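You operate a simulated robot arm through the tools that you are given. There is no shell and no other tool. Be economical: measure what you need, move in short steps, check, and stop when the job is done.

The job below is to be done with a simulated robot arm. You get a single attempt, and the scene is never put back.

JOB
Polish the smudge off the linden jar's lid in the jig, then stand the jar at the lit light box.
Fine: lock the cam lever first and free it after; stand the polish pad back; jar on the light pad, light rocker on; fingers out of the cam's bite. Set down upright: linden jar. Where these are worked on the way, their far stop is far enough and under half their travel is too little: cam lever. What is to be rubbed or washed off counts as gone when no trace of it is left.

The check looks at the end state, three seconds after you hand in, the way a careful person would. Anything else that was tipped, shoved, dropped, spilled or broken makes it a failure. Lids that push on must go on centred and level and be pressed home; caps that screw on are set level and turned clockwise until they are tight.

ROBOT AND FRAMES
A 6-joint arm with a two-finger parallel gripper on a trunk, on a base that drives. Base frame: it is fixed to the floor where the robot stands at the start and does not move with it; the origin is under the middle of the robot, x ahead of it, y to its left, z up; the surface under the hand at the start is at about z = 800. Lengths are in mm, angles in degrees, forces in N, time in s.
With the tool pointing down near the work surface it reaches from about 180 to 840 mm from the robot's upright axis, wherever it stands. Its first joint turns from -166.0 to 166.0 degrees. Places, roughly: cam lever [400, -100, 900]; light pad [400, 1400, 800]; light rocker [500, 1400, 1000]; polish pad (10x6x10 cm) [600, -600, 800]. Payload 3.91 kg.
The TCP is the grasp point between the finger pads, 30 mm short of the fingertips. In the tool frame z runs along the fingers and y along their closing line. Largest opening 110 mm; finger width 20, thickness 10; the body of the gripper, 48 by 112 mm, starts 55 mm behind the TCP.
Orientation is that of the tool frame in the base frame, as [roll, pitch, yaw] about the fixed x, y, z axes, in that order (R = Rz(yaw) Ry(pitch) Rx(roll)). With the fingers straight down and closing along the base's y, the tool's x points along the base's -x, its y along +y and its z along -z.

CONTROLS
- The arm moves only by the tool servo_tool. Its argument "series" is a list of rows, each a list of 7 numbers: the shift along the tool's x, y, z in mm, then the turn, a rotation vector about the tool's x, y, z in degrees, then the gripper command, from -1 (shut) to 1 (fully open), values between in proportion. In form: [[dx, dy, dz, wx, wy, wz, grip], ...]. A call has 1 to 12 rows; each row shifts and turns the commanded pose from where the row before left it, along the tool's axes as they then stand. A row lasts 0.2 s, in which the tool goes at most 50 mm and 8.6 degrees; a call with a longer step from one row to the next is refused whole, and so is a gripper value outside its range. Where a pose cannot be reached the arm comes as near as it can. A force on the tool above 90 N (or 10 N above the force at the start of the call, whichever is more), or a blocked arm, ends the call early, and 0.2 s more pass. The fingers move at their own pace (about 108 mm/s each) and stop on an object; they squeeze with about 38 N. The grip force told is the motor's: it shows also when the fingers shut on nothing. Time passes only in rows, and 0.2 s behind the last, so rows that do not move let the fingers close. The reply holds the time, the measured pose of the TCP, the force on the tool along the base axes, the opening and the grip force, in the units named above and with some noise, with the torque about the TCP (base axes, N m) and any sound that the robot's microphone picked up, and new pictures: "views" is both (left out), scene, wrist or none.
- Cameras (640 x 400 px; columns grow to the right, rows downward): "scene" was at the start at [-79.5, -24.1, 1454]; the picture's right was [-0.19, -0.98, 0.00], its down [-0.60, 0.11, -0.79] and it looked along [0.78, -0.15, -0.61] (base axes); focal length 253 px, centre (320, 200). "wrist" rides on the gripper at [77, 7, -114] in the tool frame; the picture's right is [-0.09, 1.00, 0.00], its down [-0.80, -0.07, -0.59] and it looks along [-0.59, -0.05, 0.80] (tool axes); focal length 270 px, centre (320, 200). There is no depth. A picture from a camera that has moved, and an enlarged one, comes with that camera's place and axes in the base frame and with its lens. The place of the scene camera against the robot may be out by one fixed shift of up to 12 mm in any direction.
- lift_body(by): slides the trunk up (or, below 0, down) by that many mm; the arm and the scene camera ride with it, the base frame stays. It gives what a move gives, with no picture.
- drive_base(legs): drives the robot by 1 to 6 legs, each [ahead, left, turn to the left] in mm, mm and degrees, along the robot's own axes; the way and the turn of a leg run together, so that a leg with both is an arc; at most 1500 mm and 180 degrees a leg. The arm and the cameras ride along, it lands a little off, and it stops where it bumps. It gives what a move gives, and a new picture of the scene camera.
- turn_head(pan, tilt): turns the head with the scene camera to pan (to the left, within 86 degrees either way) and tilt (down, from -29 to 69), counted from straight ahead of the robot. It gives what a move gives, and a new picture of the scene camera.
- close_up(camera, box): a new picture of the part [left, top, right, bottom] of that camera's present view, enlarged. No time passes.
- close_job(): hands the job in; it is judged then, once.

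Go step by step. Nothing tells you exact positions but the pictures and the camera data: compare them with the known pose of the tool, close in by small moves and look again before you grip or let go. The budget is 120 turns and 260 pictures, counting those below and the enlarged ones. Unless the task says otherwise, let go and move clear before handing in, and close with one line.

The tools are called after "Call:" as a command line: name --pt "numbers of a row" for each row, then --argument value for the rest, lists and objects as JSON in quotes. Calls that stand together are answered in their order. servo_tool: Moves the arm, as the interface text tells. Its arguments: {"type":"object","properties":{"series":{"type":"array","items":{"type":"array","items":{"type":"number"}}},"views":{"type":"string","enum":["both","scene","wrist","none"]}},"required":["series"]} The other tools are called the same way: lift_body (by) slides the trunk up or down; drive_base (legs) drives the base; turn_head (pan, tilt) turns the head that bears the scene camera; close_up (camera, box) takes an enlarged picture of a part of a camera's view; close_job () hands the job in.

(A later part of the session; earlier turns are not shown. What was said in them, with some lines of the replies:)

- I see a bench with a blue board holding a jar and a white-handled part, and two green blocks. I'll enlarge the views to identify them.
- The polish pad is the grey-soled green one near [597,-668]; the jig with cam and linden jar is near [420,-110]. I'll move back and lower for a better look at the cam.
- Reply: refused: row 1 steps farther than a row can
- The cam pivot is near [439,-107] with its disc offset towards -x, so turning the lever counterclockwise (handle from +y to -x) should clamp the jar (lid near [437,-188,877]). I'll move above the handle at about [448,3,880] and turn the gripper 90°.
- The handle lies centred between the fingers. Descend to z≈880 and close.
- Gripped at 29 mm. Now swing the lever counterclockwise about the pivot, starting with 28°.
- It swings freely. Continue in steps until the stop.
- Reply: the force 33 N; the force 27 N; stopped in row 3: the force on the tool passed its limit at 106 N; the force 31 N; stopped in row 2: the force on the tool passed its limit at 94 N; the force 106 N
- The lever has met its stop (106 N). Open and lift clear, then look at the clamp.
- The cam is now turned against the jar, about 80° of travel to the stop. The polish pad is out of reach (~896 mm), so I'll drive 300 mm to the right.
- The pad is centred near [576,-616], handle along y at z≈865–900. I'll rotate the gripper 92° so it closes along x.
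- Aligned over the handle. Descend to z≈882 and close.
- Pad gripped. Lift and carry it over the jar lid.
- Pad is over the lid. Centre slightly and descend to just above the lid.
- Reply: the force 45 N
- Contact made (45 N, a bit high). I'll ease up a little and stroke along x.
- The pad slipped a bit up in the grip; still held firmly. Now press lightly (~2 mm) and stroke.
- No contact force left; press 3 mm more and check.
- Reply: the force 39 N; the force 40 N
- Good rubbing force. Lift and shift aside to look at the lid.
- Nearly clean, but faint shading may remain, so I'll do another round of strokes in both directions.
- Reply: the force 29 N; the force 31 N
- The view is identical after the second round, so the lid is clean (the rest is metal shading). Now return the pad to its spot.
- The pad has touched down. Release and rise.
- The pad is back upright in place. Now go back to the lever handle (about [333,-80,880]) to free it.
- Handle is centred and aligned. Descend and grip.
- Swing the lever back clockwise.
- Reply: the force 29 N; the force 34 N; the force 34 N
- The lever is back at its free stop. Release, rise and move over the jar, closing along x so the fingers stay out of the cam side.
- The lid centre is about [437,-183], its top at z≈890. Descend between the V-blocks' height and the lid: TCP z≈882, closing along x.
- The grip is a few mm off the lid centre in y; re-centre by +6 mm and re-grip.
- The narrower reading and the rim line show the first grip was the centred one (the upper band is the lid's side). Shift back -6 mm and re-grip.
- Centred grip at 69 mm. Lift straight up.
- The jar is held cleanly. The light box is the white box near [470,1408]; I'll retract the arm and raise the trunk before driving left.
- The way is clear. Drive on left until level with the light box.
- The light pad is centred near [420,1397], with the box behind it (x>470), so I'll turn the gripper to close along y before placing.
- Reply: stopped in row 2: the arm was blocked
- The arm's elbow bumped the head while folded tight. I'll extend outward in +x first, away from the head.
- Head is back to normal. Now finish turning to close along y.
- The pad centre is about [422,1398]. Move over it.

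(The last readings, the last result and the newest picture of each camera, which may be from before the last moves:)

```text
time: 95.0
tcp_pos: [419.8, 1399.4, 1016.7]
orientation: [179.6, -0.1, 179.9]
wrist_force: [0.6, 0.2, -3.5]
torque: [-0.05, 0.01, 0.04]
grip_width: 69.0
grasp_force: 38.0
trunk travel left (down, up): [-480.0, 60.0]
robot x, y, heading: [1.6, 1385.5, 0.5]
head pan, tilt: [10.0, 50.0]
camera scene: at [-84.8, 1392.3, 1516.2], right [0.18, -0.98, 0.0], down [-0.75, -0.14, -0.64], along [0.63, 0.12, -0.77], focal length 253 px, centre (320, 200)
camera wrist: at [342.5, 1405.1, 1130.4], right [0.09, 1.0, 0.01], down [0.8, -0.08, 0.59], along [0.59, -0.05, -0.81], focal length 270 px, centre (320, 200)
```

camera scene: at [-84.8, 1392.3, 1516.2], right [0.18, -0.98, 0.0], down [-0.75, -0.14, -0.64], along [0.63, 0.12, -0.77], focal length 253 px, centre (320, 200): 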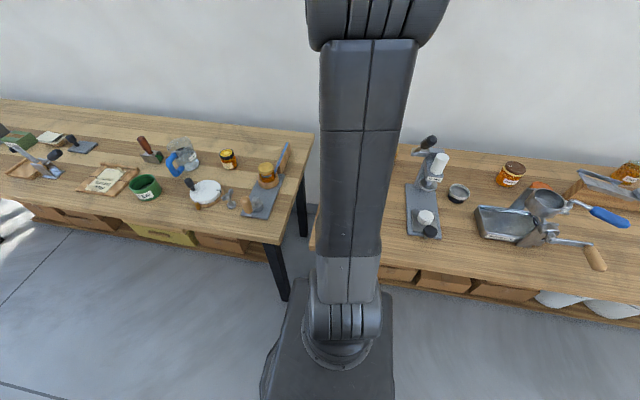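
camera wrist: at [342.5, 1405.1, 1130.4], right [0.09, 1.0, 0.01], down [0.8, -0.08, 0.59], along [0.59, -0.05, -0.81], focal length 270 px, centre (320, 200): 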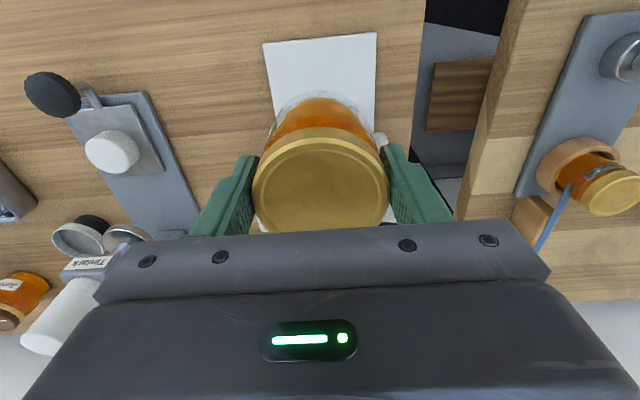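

Well over the pad. Descend.

Call:
servo_tool --pt "0 0 40 0 0 0 -1" --pt "0 0 40 0 0 0 -1" --pt "0 0 35 0 0 0 -1" --pt "0 0 4 0 0 0 -1" --pt "0 0 0 0 0 0 -1" --views "wrist"

```text
time: 96.2
tcp_pos: [421.1, 1398.8, 897.2]
orientation: [179.7, -0.1, 179.9]
wrist_force: [-0.3, 0.7, -3.9]
torque: [0.01, -0.02, 0.0]
grip_width: 69.3
grasp_force: 37.7
trunk travel left (down, up): [-480.0, 60.0]
robot x, y, heading: [10.4, 1390.8, 0.5]
head pan, tilt: [10.0, 50.0]
camera wrist: at [342.3, 1404.8, 1010.1], right [0.09, 1.0, 0.01], down [0.8, -0.08, 0.59], along [0.59, -0.05, -0.81], focal length 270 px, centre (320, 200)
```

wrist: 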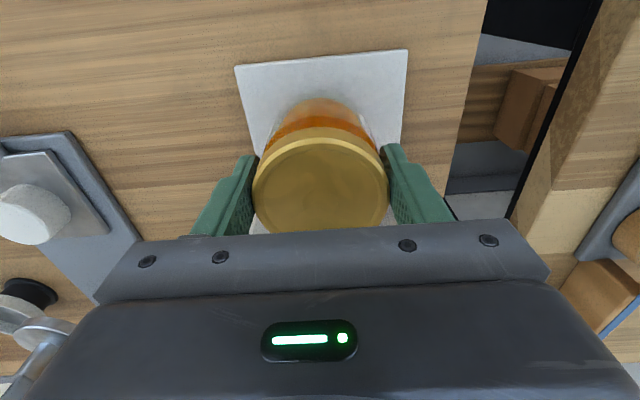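

Call:
servo_tool --pt "0 0 3 0 0 0 -1" --pt "0 0 3 0 0 0 -1" --pt "0 0 2 0 0 0 -1" --pt "0 0 0 0 0 0 -1" --views "none"

```text
time: 97.2
tcp_pos: [419.4, 1399.1, 889.2]
orientation: [179.7, -0.1, 179.8]
wrist_force: [0.0, 0.8, -3.7]
torque: [0.02, 0.02, -0.02]
grip_width: 69.1
grasp_force: 38.1
trunk travel left (down, up): [-480.0, 60.0]
robot x, y, heading: [4.8, 1387.1, 0.7]
head pan, tilt: [10.0, 50.0]
```

Call:
servo_tool --pt "0 0 2 0 0 0 -1" --pt "0 0 2 0 0 0 -1" --pt "0 0 0 0 0 0 -1" --views "none"

```text
time: 98.0
tcp_pos: [419.0, 1399.4, 885.6]
orientation: [179.8, -0.1, 179.8]
wrist_force: [0.3, -1.3, -3.3]
torque: [-0.03, 0.01, -0.03]
grip_width: 69.1
grasp_force: 38.0
trunk travel left (down, up): [-480.0, 60.0]
robot x, y, heading: [3.6, 1386.4, 0.3]
head pan, tilt: [10.0, 50.0]
```

Call:
servo_tool --pt "0 0 1.5 0 0 0 -1" --pt "0 0 1.5 0 0 0 -1" --pt "0 0 0 0 0 0 -1" --views "none"

```text
time: 98.8
tcp_pos: [418.7, 1399.4, 882.3]
orientation: [179.8, -0.1, 179.9]
wrist_force: [-0.4, 0.2, -2.2]
torque: [0.0, 0.01, -0.02]
grip_width: 69.1
grasp_force: 38.0
trunk travel left (down, up): [-480.0, 60.0]
robot x, y, heading: [1.6, 1384.5, 0.6]
head pan, tilt: [10.0, 50.0]
```

Call:
servo_tool --pt "0 0 1.2 0 0 0 -1" --pt "0 0 1.2 0 0 0 -1" --pt "0 0 0 0 0 0 -1" --views "none"

```text
time: 99.5
tcp_pos: [418.2, 1399.9, 880.4]
orientation: [179.6, 0.1, 179.9]
wrist_force: [4.2, -1.5, 21.7]
torque: [-0.3, -0.08, -0.05]
grip_width: 69.2
grasp_force: 38.4
trunk travel left (down, up): [-480.0, 60.0]
robot x, y, heading: [5.1, 1390.4, 0.9]
head pan, tilt: [10.0, 50.0]
```

Contact. Ease 1 mm, open and rise.

Call:
servo_tool --pt "0 0 -1 0 0 0 -1" --pt "0 0 0 0 0 0 0.35" --pt "0 0 0 0 0 0 0.5" --pt "0 0 0 0 0 0 0.7" --pt "0 0 -25 0 0 0 0.8" --pt "0 0 -40 0 0 0 0.8" --pt "0 0 -45 0 0 0 0.8" --pt "20 0 -40 0 0 0 0.8" --pt "40 0 0 0 0 0 0.8" --pt "40 0 0 0 0 0 0.8" --pt "0 0 0 0 0 0 0.8" --views "both"

```text
time: 102.0
tcp_pos: [319.0, 1402.3, 1030.5]
orientation: [179.6, 0.0, 180.0]
wrist_force: [-0.6, 0.3, 0.2]
torque: [-0.01, 0.01, 0.01]
grip_width: 98.8
grasp_force: 0.0
trunk travel left (down, up): [-480.0, 60.0]
robot x, y, heading: [2.3, 1381.6, 0.4]
head pan, tilt: [10.0, 50.0]
camera scene: at [-85.0, 1392.3, 1516.2], right [0.18, -0.98, 0.0], down [-0.75, -0.14, -0.64], along [0.63, 0.12, -0.77], focal length 253 px, centre (320, 200)
camera wrist: at [240.6, 1408.7, 1144.6], right [0.09, 1.0, 0.01], down [0.8, -0.08, 0.59], along [0.59, -0.05, -0.81], focal length 270 px, centre (320, 200)
```

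scene: 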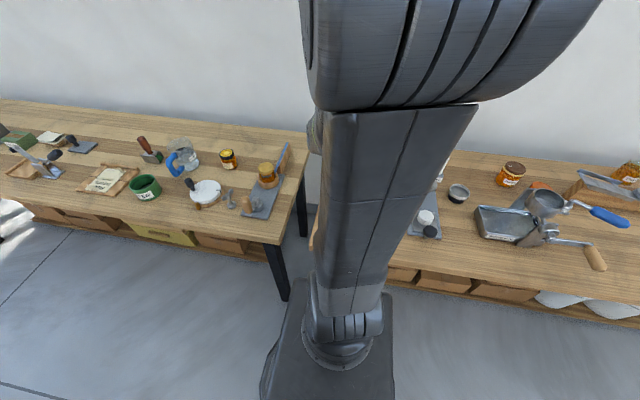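
wrist: 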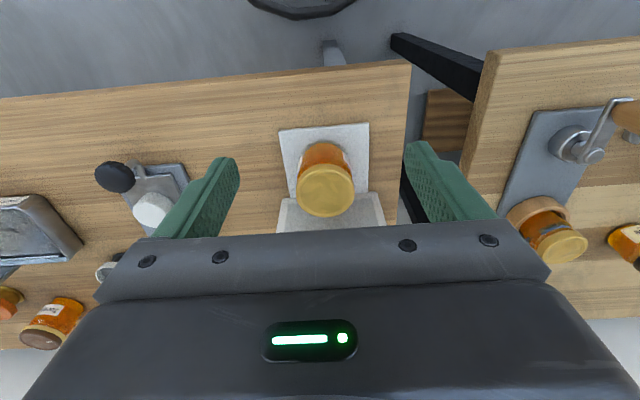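

The jar stands on the pad. Now move the arm aside to view the light box's rocker.

Call:
servo_tool --pt "0 20 -30 0 0 0 0.8" --pt "-15 35 -25 0 0 0 0.5" --pt "-15 35 -25 0 0 0 0" --pt "-15 35 -20 0 0 0 -0.5" --pt "-10 45 0 0 0 0 -1" --pt "0 45 0 0 0 0 -1" --pt "0 0 0 0 0 0 -1" --views "both"

```text
time: 103.5
tcp_pos: [374.9, 1613.7, 1133.8]
orientation: [179.8, -0.1, 180.0]
wrist_force: [-0.5, 0.0, 0.3]
torque: [0.0, 0.0, 0.0]
grip_width: 0.0
grasp_force: 37.7
trunk travel left (down, up): [-480.0, 60.0]
robot x, y, heading: [3.4, 1390.3, 0.3]
head pan, tilt: [10.0, 50.0]
camera scene: at [-85.1, 1392.2, 1516.2], right [0.18, -0.98, 0.0], down [-0.75, -0.14, -0.64], along [0.63, 0.12, -0.77], focal length 253 px, centre (320, 200)
camera wrist: at [295.9, 1619.6, 1247.5], right [0.09, 1.0, 0.01], down [0.8, -0.08, 0.59], along [0.59, -0.05, -0.81], focal length 270 px, centre (320, 200)
```

scene: 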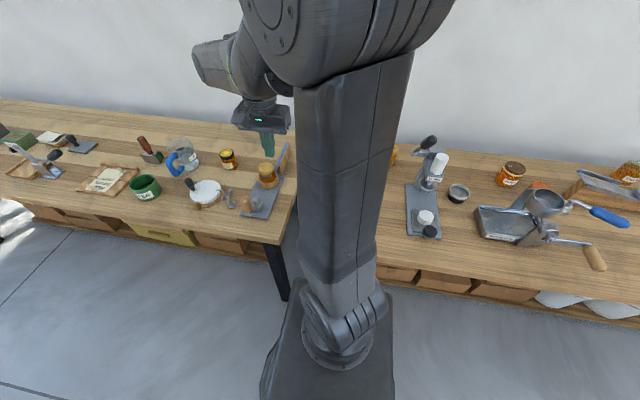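
wrist: 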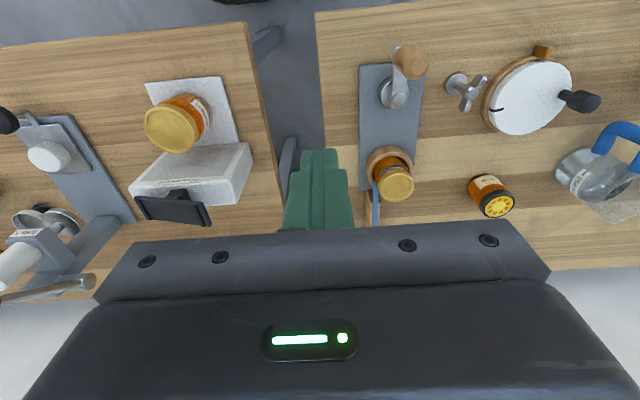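

Call:
close_up --camera "wrist" --box '[110, 60, 290, 240]'

```text
2.22 times, centred on (200, 150) of wrist
camera zoom: at [295.9, 1619.6, 1247.5], right [0.09, 1.0, 0.01], down [0.8, -0.08, 0.59], along [0.59, -0.05, -0.81], focal length 601 px, centre (587, 311)
```

zoom: 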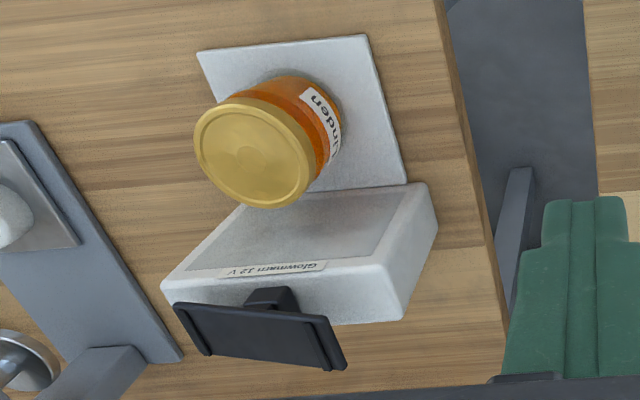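

The rocker is a black paddle atop the box, near [490,1347..,942]. I'll move above it for a closer view.

Call:
servo_tool --pt "-19 -35.7 7 0 0 0 -1" --pt "-19 -35.7 7 0 0 0 -1" --pt "-19 -35.7 7 0 0 0 -1" --pt "-19 -35.7 7 0 0 0 -1" --pt "-19 -35.7 7 0 0 0 -1" --pt "-19 -35.7 7 0 0 0 -1" --pt "0 0 0 0 0 0 -1" --views "wrist"

Call:
close_up --camera "wrist" --box '[220, 20, 420, 220]'

```text
time: 105.2
tcp_pos: [489.3, 1397.8, 1088.1]
orientation: [179.6, -0.1, 179.9]
wrist_force: [1.0, -0.1, -0.2]
torque: [-0.02, -0.03, 0.0]
grip_width: 0.0
grasp_force: 37.6
trunk travel left (down, up): [-480.0, 60.0]
robot x, y, heading: [4.4, 1386.1, 0.9]
head pan, tilt: [10.0, 50.0]
camera wrist: at [411.2, 1403.5, 1201.0], right [0.09, 1.0, 0.01], down [0.8, -0.08, 0.59], along [0.59, -0.05, -0.81], focal length 270 px, centre (320, 200)
```

wrist: 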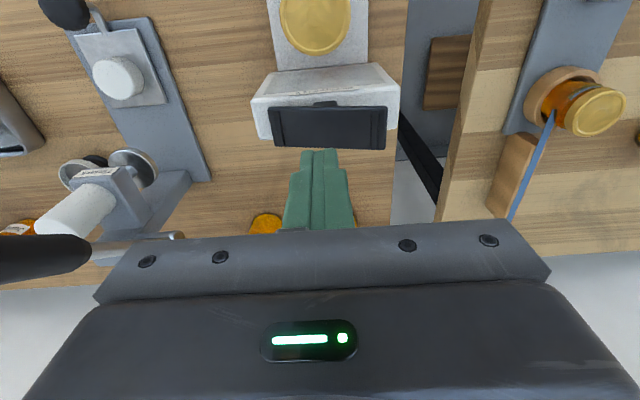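

```text
2.00 times, centred on (320, 120) of wrist
camera zoom: at [411.2, 1403.5, 1201.0], right [0.09, 1.0, 0.01], down [0.8, -0.08, 0.59], along [0.59, -0.05, -0.81], focal length 541 px, centre (320, 360)
```

zoom: 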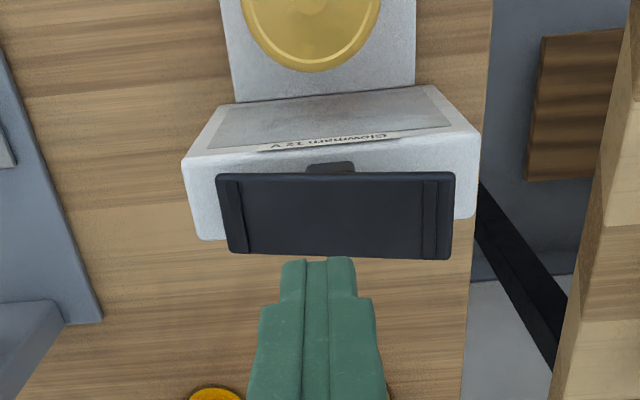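

The rocker's +y end (z≈971) stands higher than its -y end (z≈942), so the +y end must be pressed. Move closed fingers above [506,1440].

Call:
servo_tool --pt "-17 42 0 0 0 0 -1" --pt "0 0 35 0 0 0 -1" --pt "0 0 35 0 0 0 -1" --pt "0 0 0 0 0 0 -1" --views "wrist"

Call:
close_up --camera "wrist" --box '[190, 80, 390, 240]'

```text
time: 106.2
tcp_pos: [503.2, 1440.1, 1018.1]
orientation: [179.7, -0.1, 180.0]
wrist_force: [0.3, -0.3, 0.1]
torque: [0.02, -0.02, -0.04]
grip_width: 0.3
grasp_force: 37.8
trunk travel left (down, up): [-480.0, 60.0]
robot x, y, heading: [-0.6, 1386.9, 0.6]
head pan, tilt: [10.0, 50.0]
camera wrist: at [425.8, 1446.6, 1130.4], right [0.09, 1.0, 0.01], down [0.8, -0.08, 0.59], along [0.59, -0.05, -0.81], focal length 270 px, centre (320, 200)
```

wrist: 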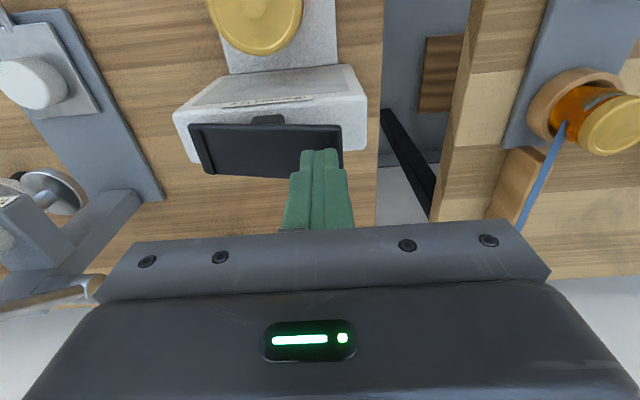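

```text
2.50 times, centred on (290, 160) of wrist
camera zoom: at [425.8, 1446.6, 1130.4], right [0.09, 1.0, 0.01], down [0.8, -0.08, 0.59], along [0.59, -0.05, -0.81], focal length 676 px, centre (395, 300)
```

zoom: 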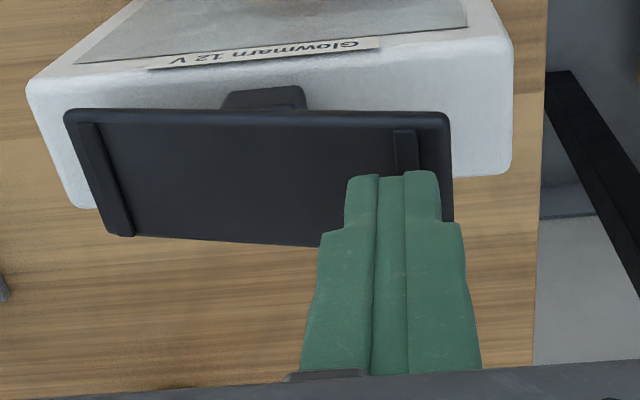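

Call:
servo_tool --pt "0 0 12 0 0 0 -1" --pt "0 0 5 0 0 0 -1" --pt "0 0 5 0 0 0 -1" --pt "0 0 4 0 0 0 -1" --pt "0 0 0 0 0 0 -1" --views "wrist"

```text
time: 107.3
tcp_pos: [504.0, 1441.8, 994.0]
orientation: [179.7, -0.2, 179.8]
wrist_force: [0.8, -0.2, 0.7]
torque: [0.01, -0.02, 0.0]
grip_width: 0.0
grasp_force: 37.7
trunk travel left (down, up): [-480.0, 60.0]
robot x, y, heading: [2.0, 1385.4, 0.5]
head pan, tilt: [10.0, 50.0]
camera wrist: at [427.1, 1448.5, 1105.6], right [0.09, 1.0, 0.01], down [0.8, -0.08, 0.59], along [0.59, -0.05, -0.81], focal length 270 px, centre (320, 200)
```

wrist: 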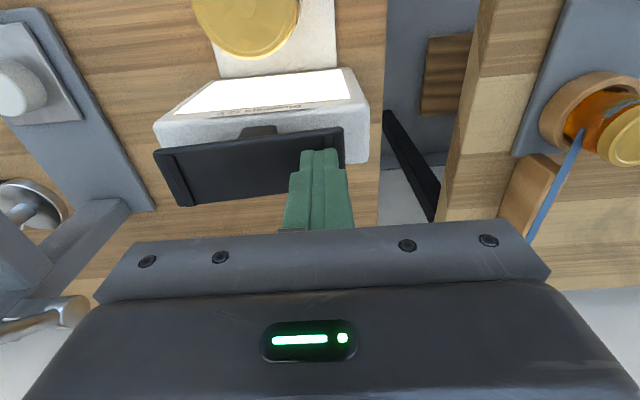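

The panel is lit. Press a little further to seat it, then rise clear.

Call:
servo_tool --pt "0 0 3 0 0 0 -1" --pt "0 0 3 0 0 0 -1" --pt "0 0 0 0 0 0 -1" --views "none"

Call:
servo_tool --pt "0 0 -30 0 0 0 -1" --pt "0 0 -45 0 0 0 -1" --pt "0 0 -45 0 0 0 -1" --pt "25 35 0 0 0 0 -1" --pt "25 35 0 0 0 0 -1" --pt "25 35 0 0 0 0 -1" --pt "25 35 0 0 0 0 -1" --pt "0 35 0 0 0 0 -1" --pt "0 0 0 0 0 0 -1" --views "both"

Call:
close_up --camera "wrist" --box '[110, 60, 290, 240]'

```text
time: 108.2
tcp_pos: [504.9, 1442.4, 987.8]
orientation: [179.7, -0.1, 179.8]
wrist_force: [1.1, 2.4, 9.4]
torque: [-0.03, -0.04, 0.02]
grip_width: 0.0
grasp_force: 37.7
trunk travel left (down, up): [-480.0, 60.0]
robot x, y, heading: [3.6, 1386.4, 0.5]
head pan, tilt: [10.0, 50.0]
```

```text
time: 110.2
tcp_pos: [406.4, 1615.7, 1108.1]
orientation: [179.7, -0.1, 180.0]
wrist_force: [0.0, -0.6, 0.5]
torque: [0.02, 0.03, 0.0]
grip_width: 0.1
grasp_force: 37.8
trunk travel left (down, up): [-480.0, 60.0]
robot x, y, heading: [4.0, 1386.9, 1.0]
head pan, tilt: [10.0, 50.0]
camera scene: at [-85.0, 1392.3, 1516.2], right [0.18, -0.98, 0.0], down [-0.75, -0.14, -0.64], along [0.63, 0.12, -0.77], focal length 253 px, centre (320, 200)
camera wrist: at [328.4, 1621.5, 1222.1], right [0.09, 1.0, 0.01], down [0.8, -0.08, 0.59], along [0.59, -0.05, -0.81], focal length 270 px, centre (320, 200)
```

scene: 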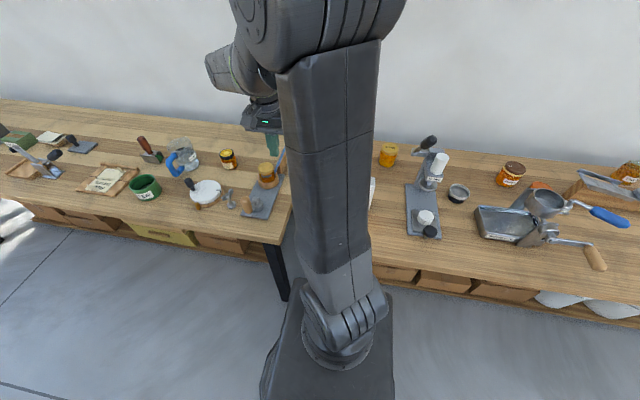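
wrist: 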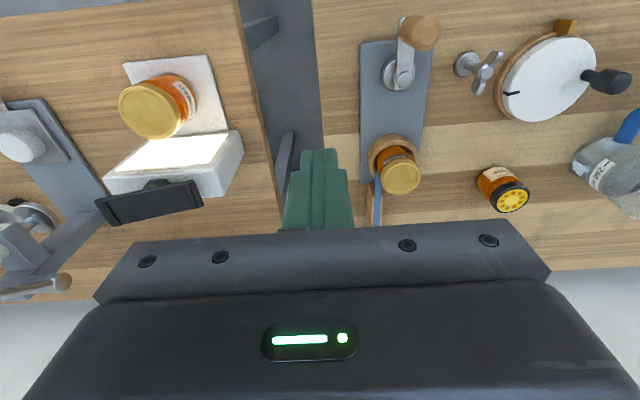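

```text
2.22 times, centred on (200, 150) of wrist
camera zoom: at [328.4, 1621.5, 1222.1], right [0.09, 1.0, 0.01], down [0.8, -0.08, 0.59], along [0.59, -0.05, -0.81], focal length 601 px, centre (587, 311)
```

zoom: 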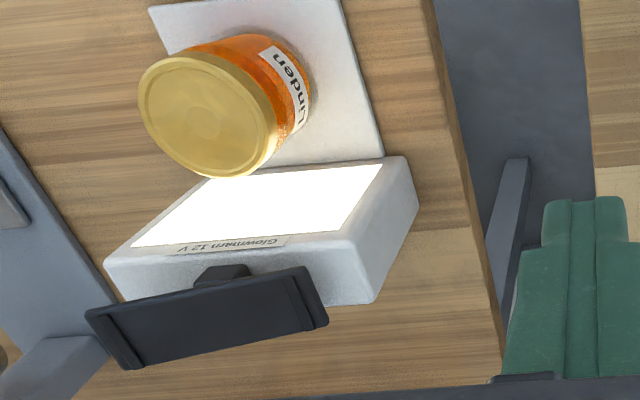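

Light is on and the jar stands upright on the pad. One last look back at the jig and polish pad.

Call:
turn_head --pan -75 --tilt 25

Call:
close_up --camera "scene" --box '[200, 80, 400, 205]'

```text
time: 111.7
tcp_pos: [406.5, 1614.7, 1109.0]
orientation: [179.7, 0.0, 179.9]
wrist_force: [-0.1, -0.1, -0.1]
torque: [-0.03, -0.01, 0.02]
grip_width: 0.1
grasp_force: 37.1
trunk travel left (down, up): [-480.0, 60.0]
robot x, y, heading: [6.3, 1383.5, 0.2]
head pan, tilt: [-75.0, 25.0]
camera scene: at [-135.9, 1289.5, 1553.7], right [-0.96, -0.27, 0.0], down [-0.11, 0.41, -0.91], along [0.24, -0.87, -0.42], focal length 253 px, centre (320, 200)
```

scene: 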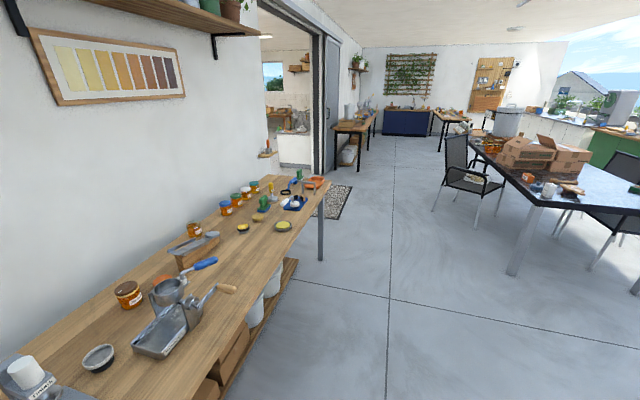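

```text
3.20 times, centred on (300, 142) of scene
camera zoom: at [-135.9, 1289.5, 1553.7], right [-0.96, -0.27, 0.0], down [-0.11, 0.41, -0.91], along [0.24, -0.87, -0.42], focal length 809 px, centre (384, 384)
```

zoom: 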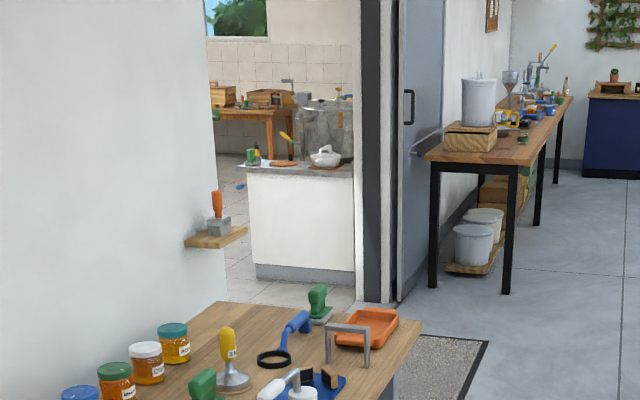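

The lever is free, the pad stands in its place and everything else is undisturbed, so I'm handing in.

Call:
close_job

```text
The job is handed in.
```

The linden jar's lid is polished clean, and the jar stands upright on the pad of the lit light box; the cam lever is freed and the polish pad is back where it stood.
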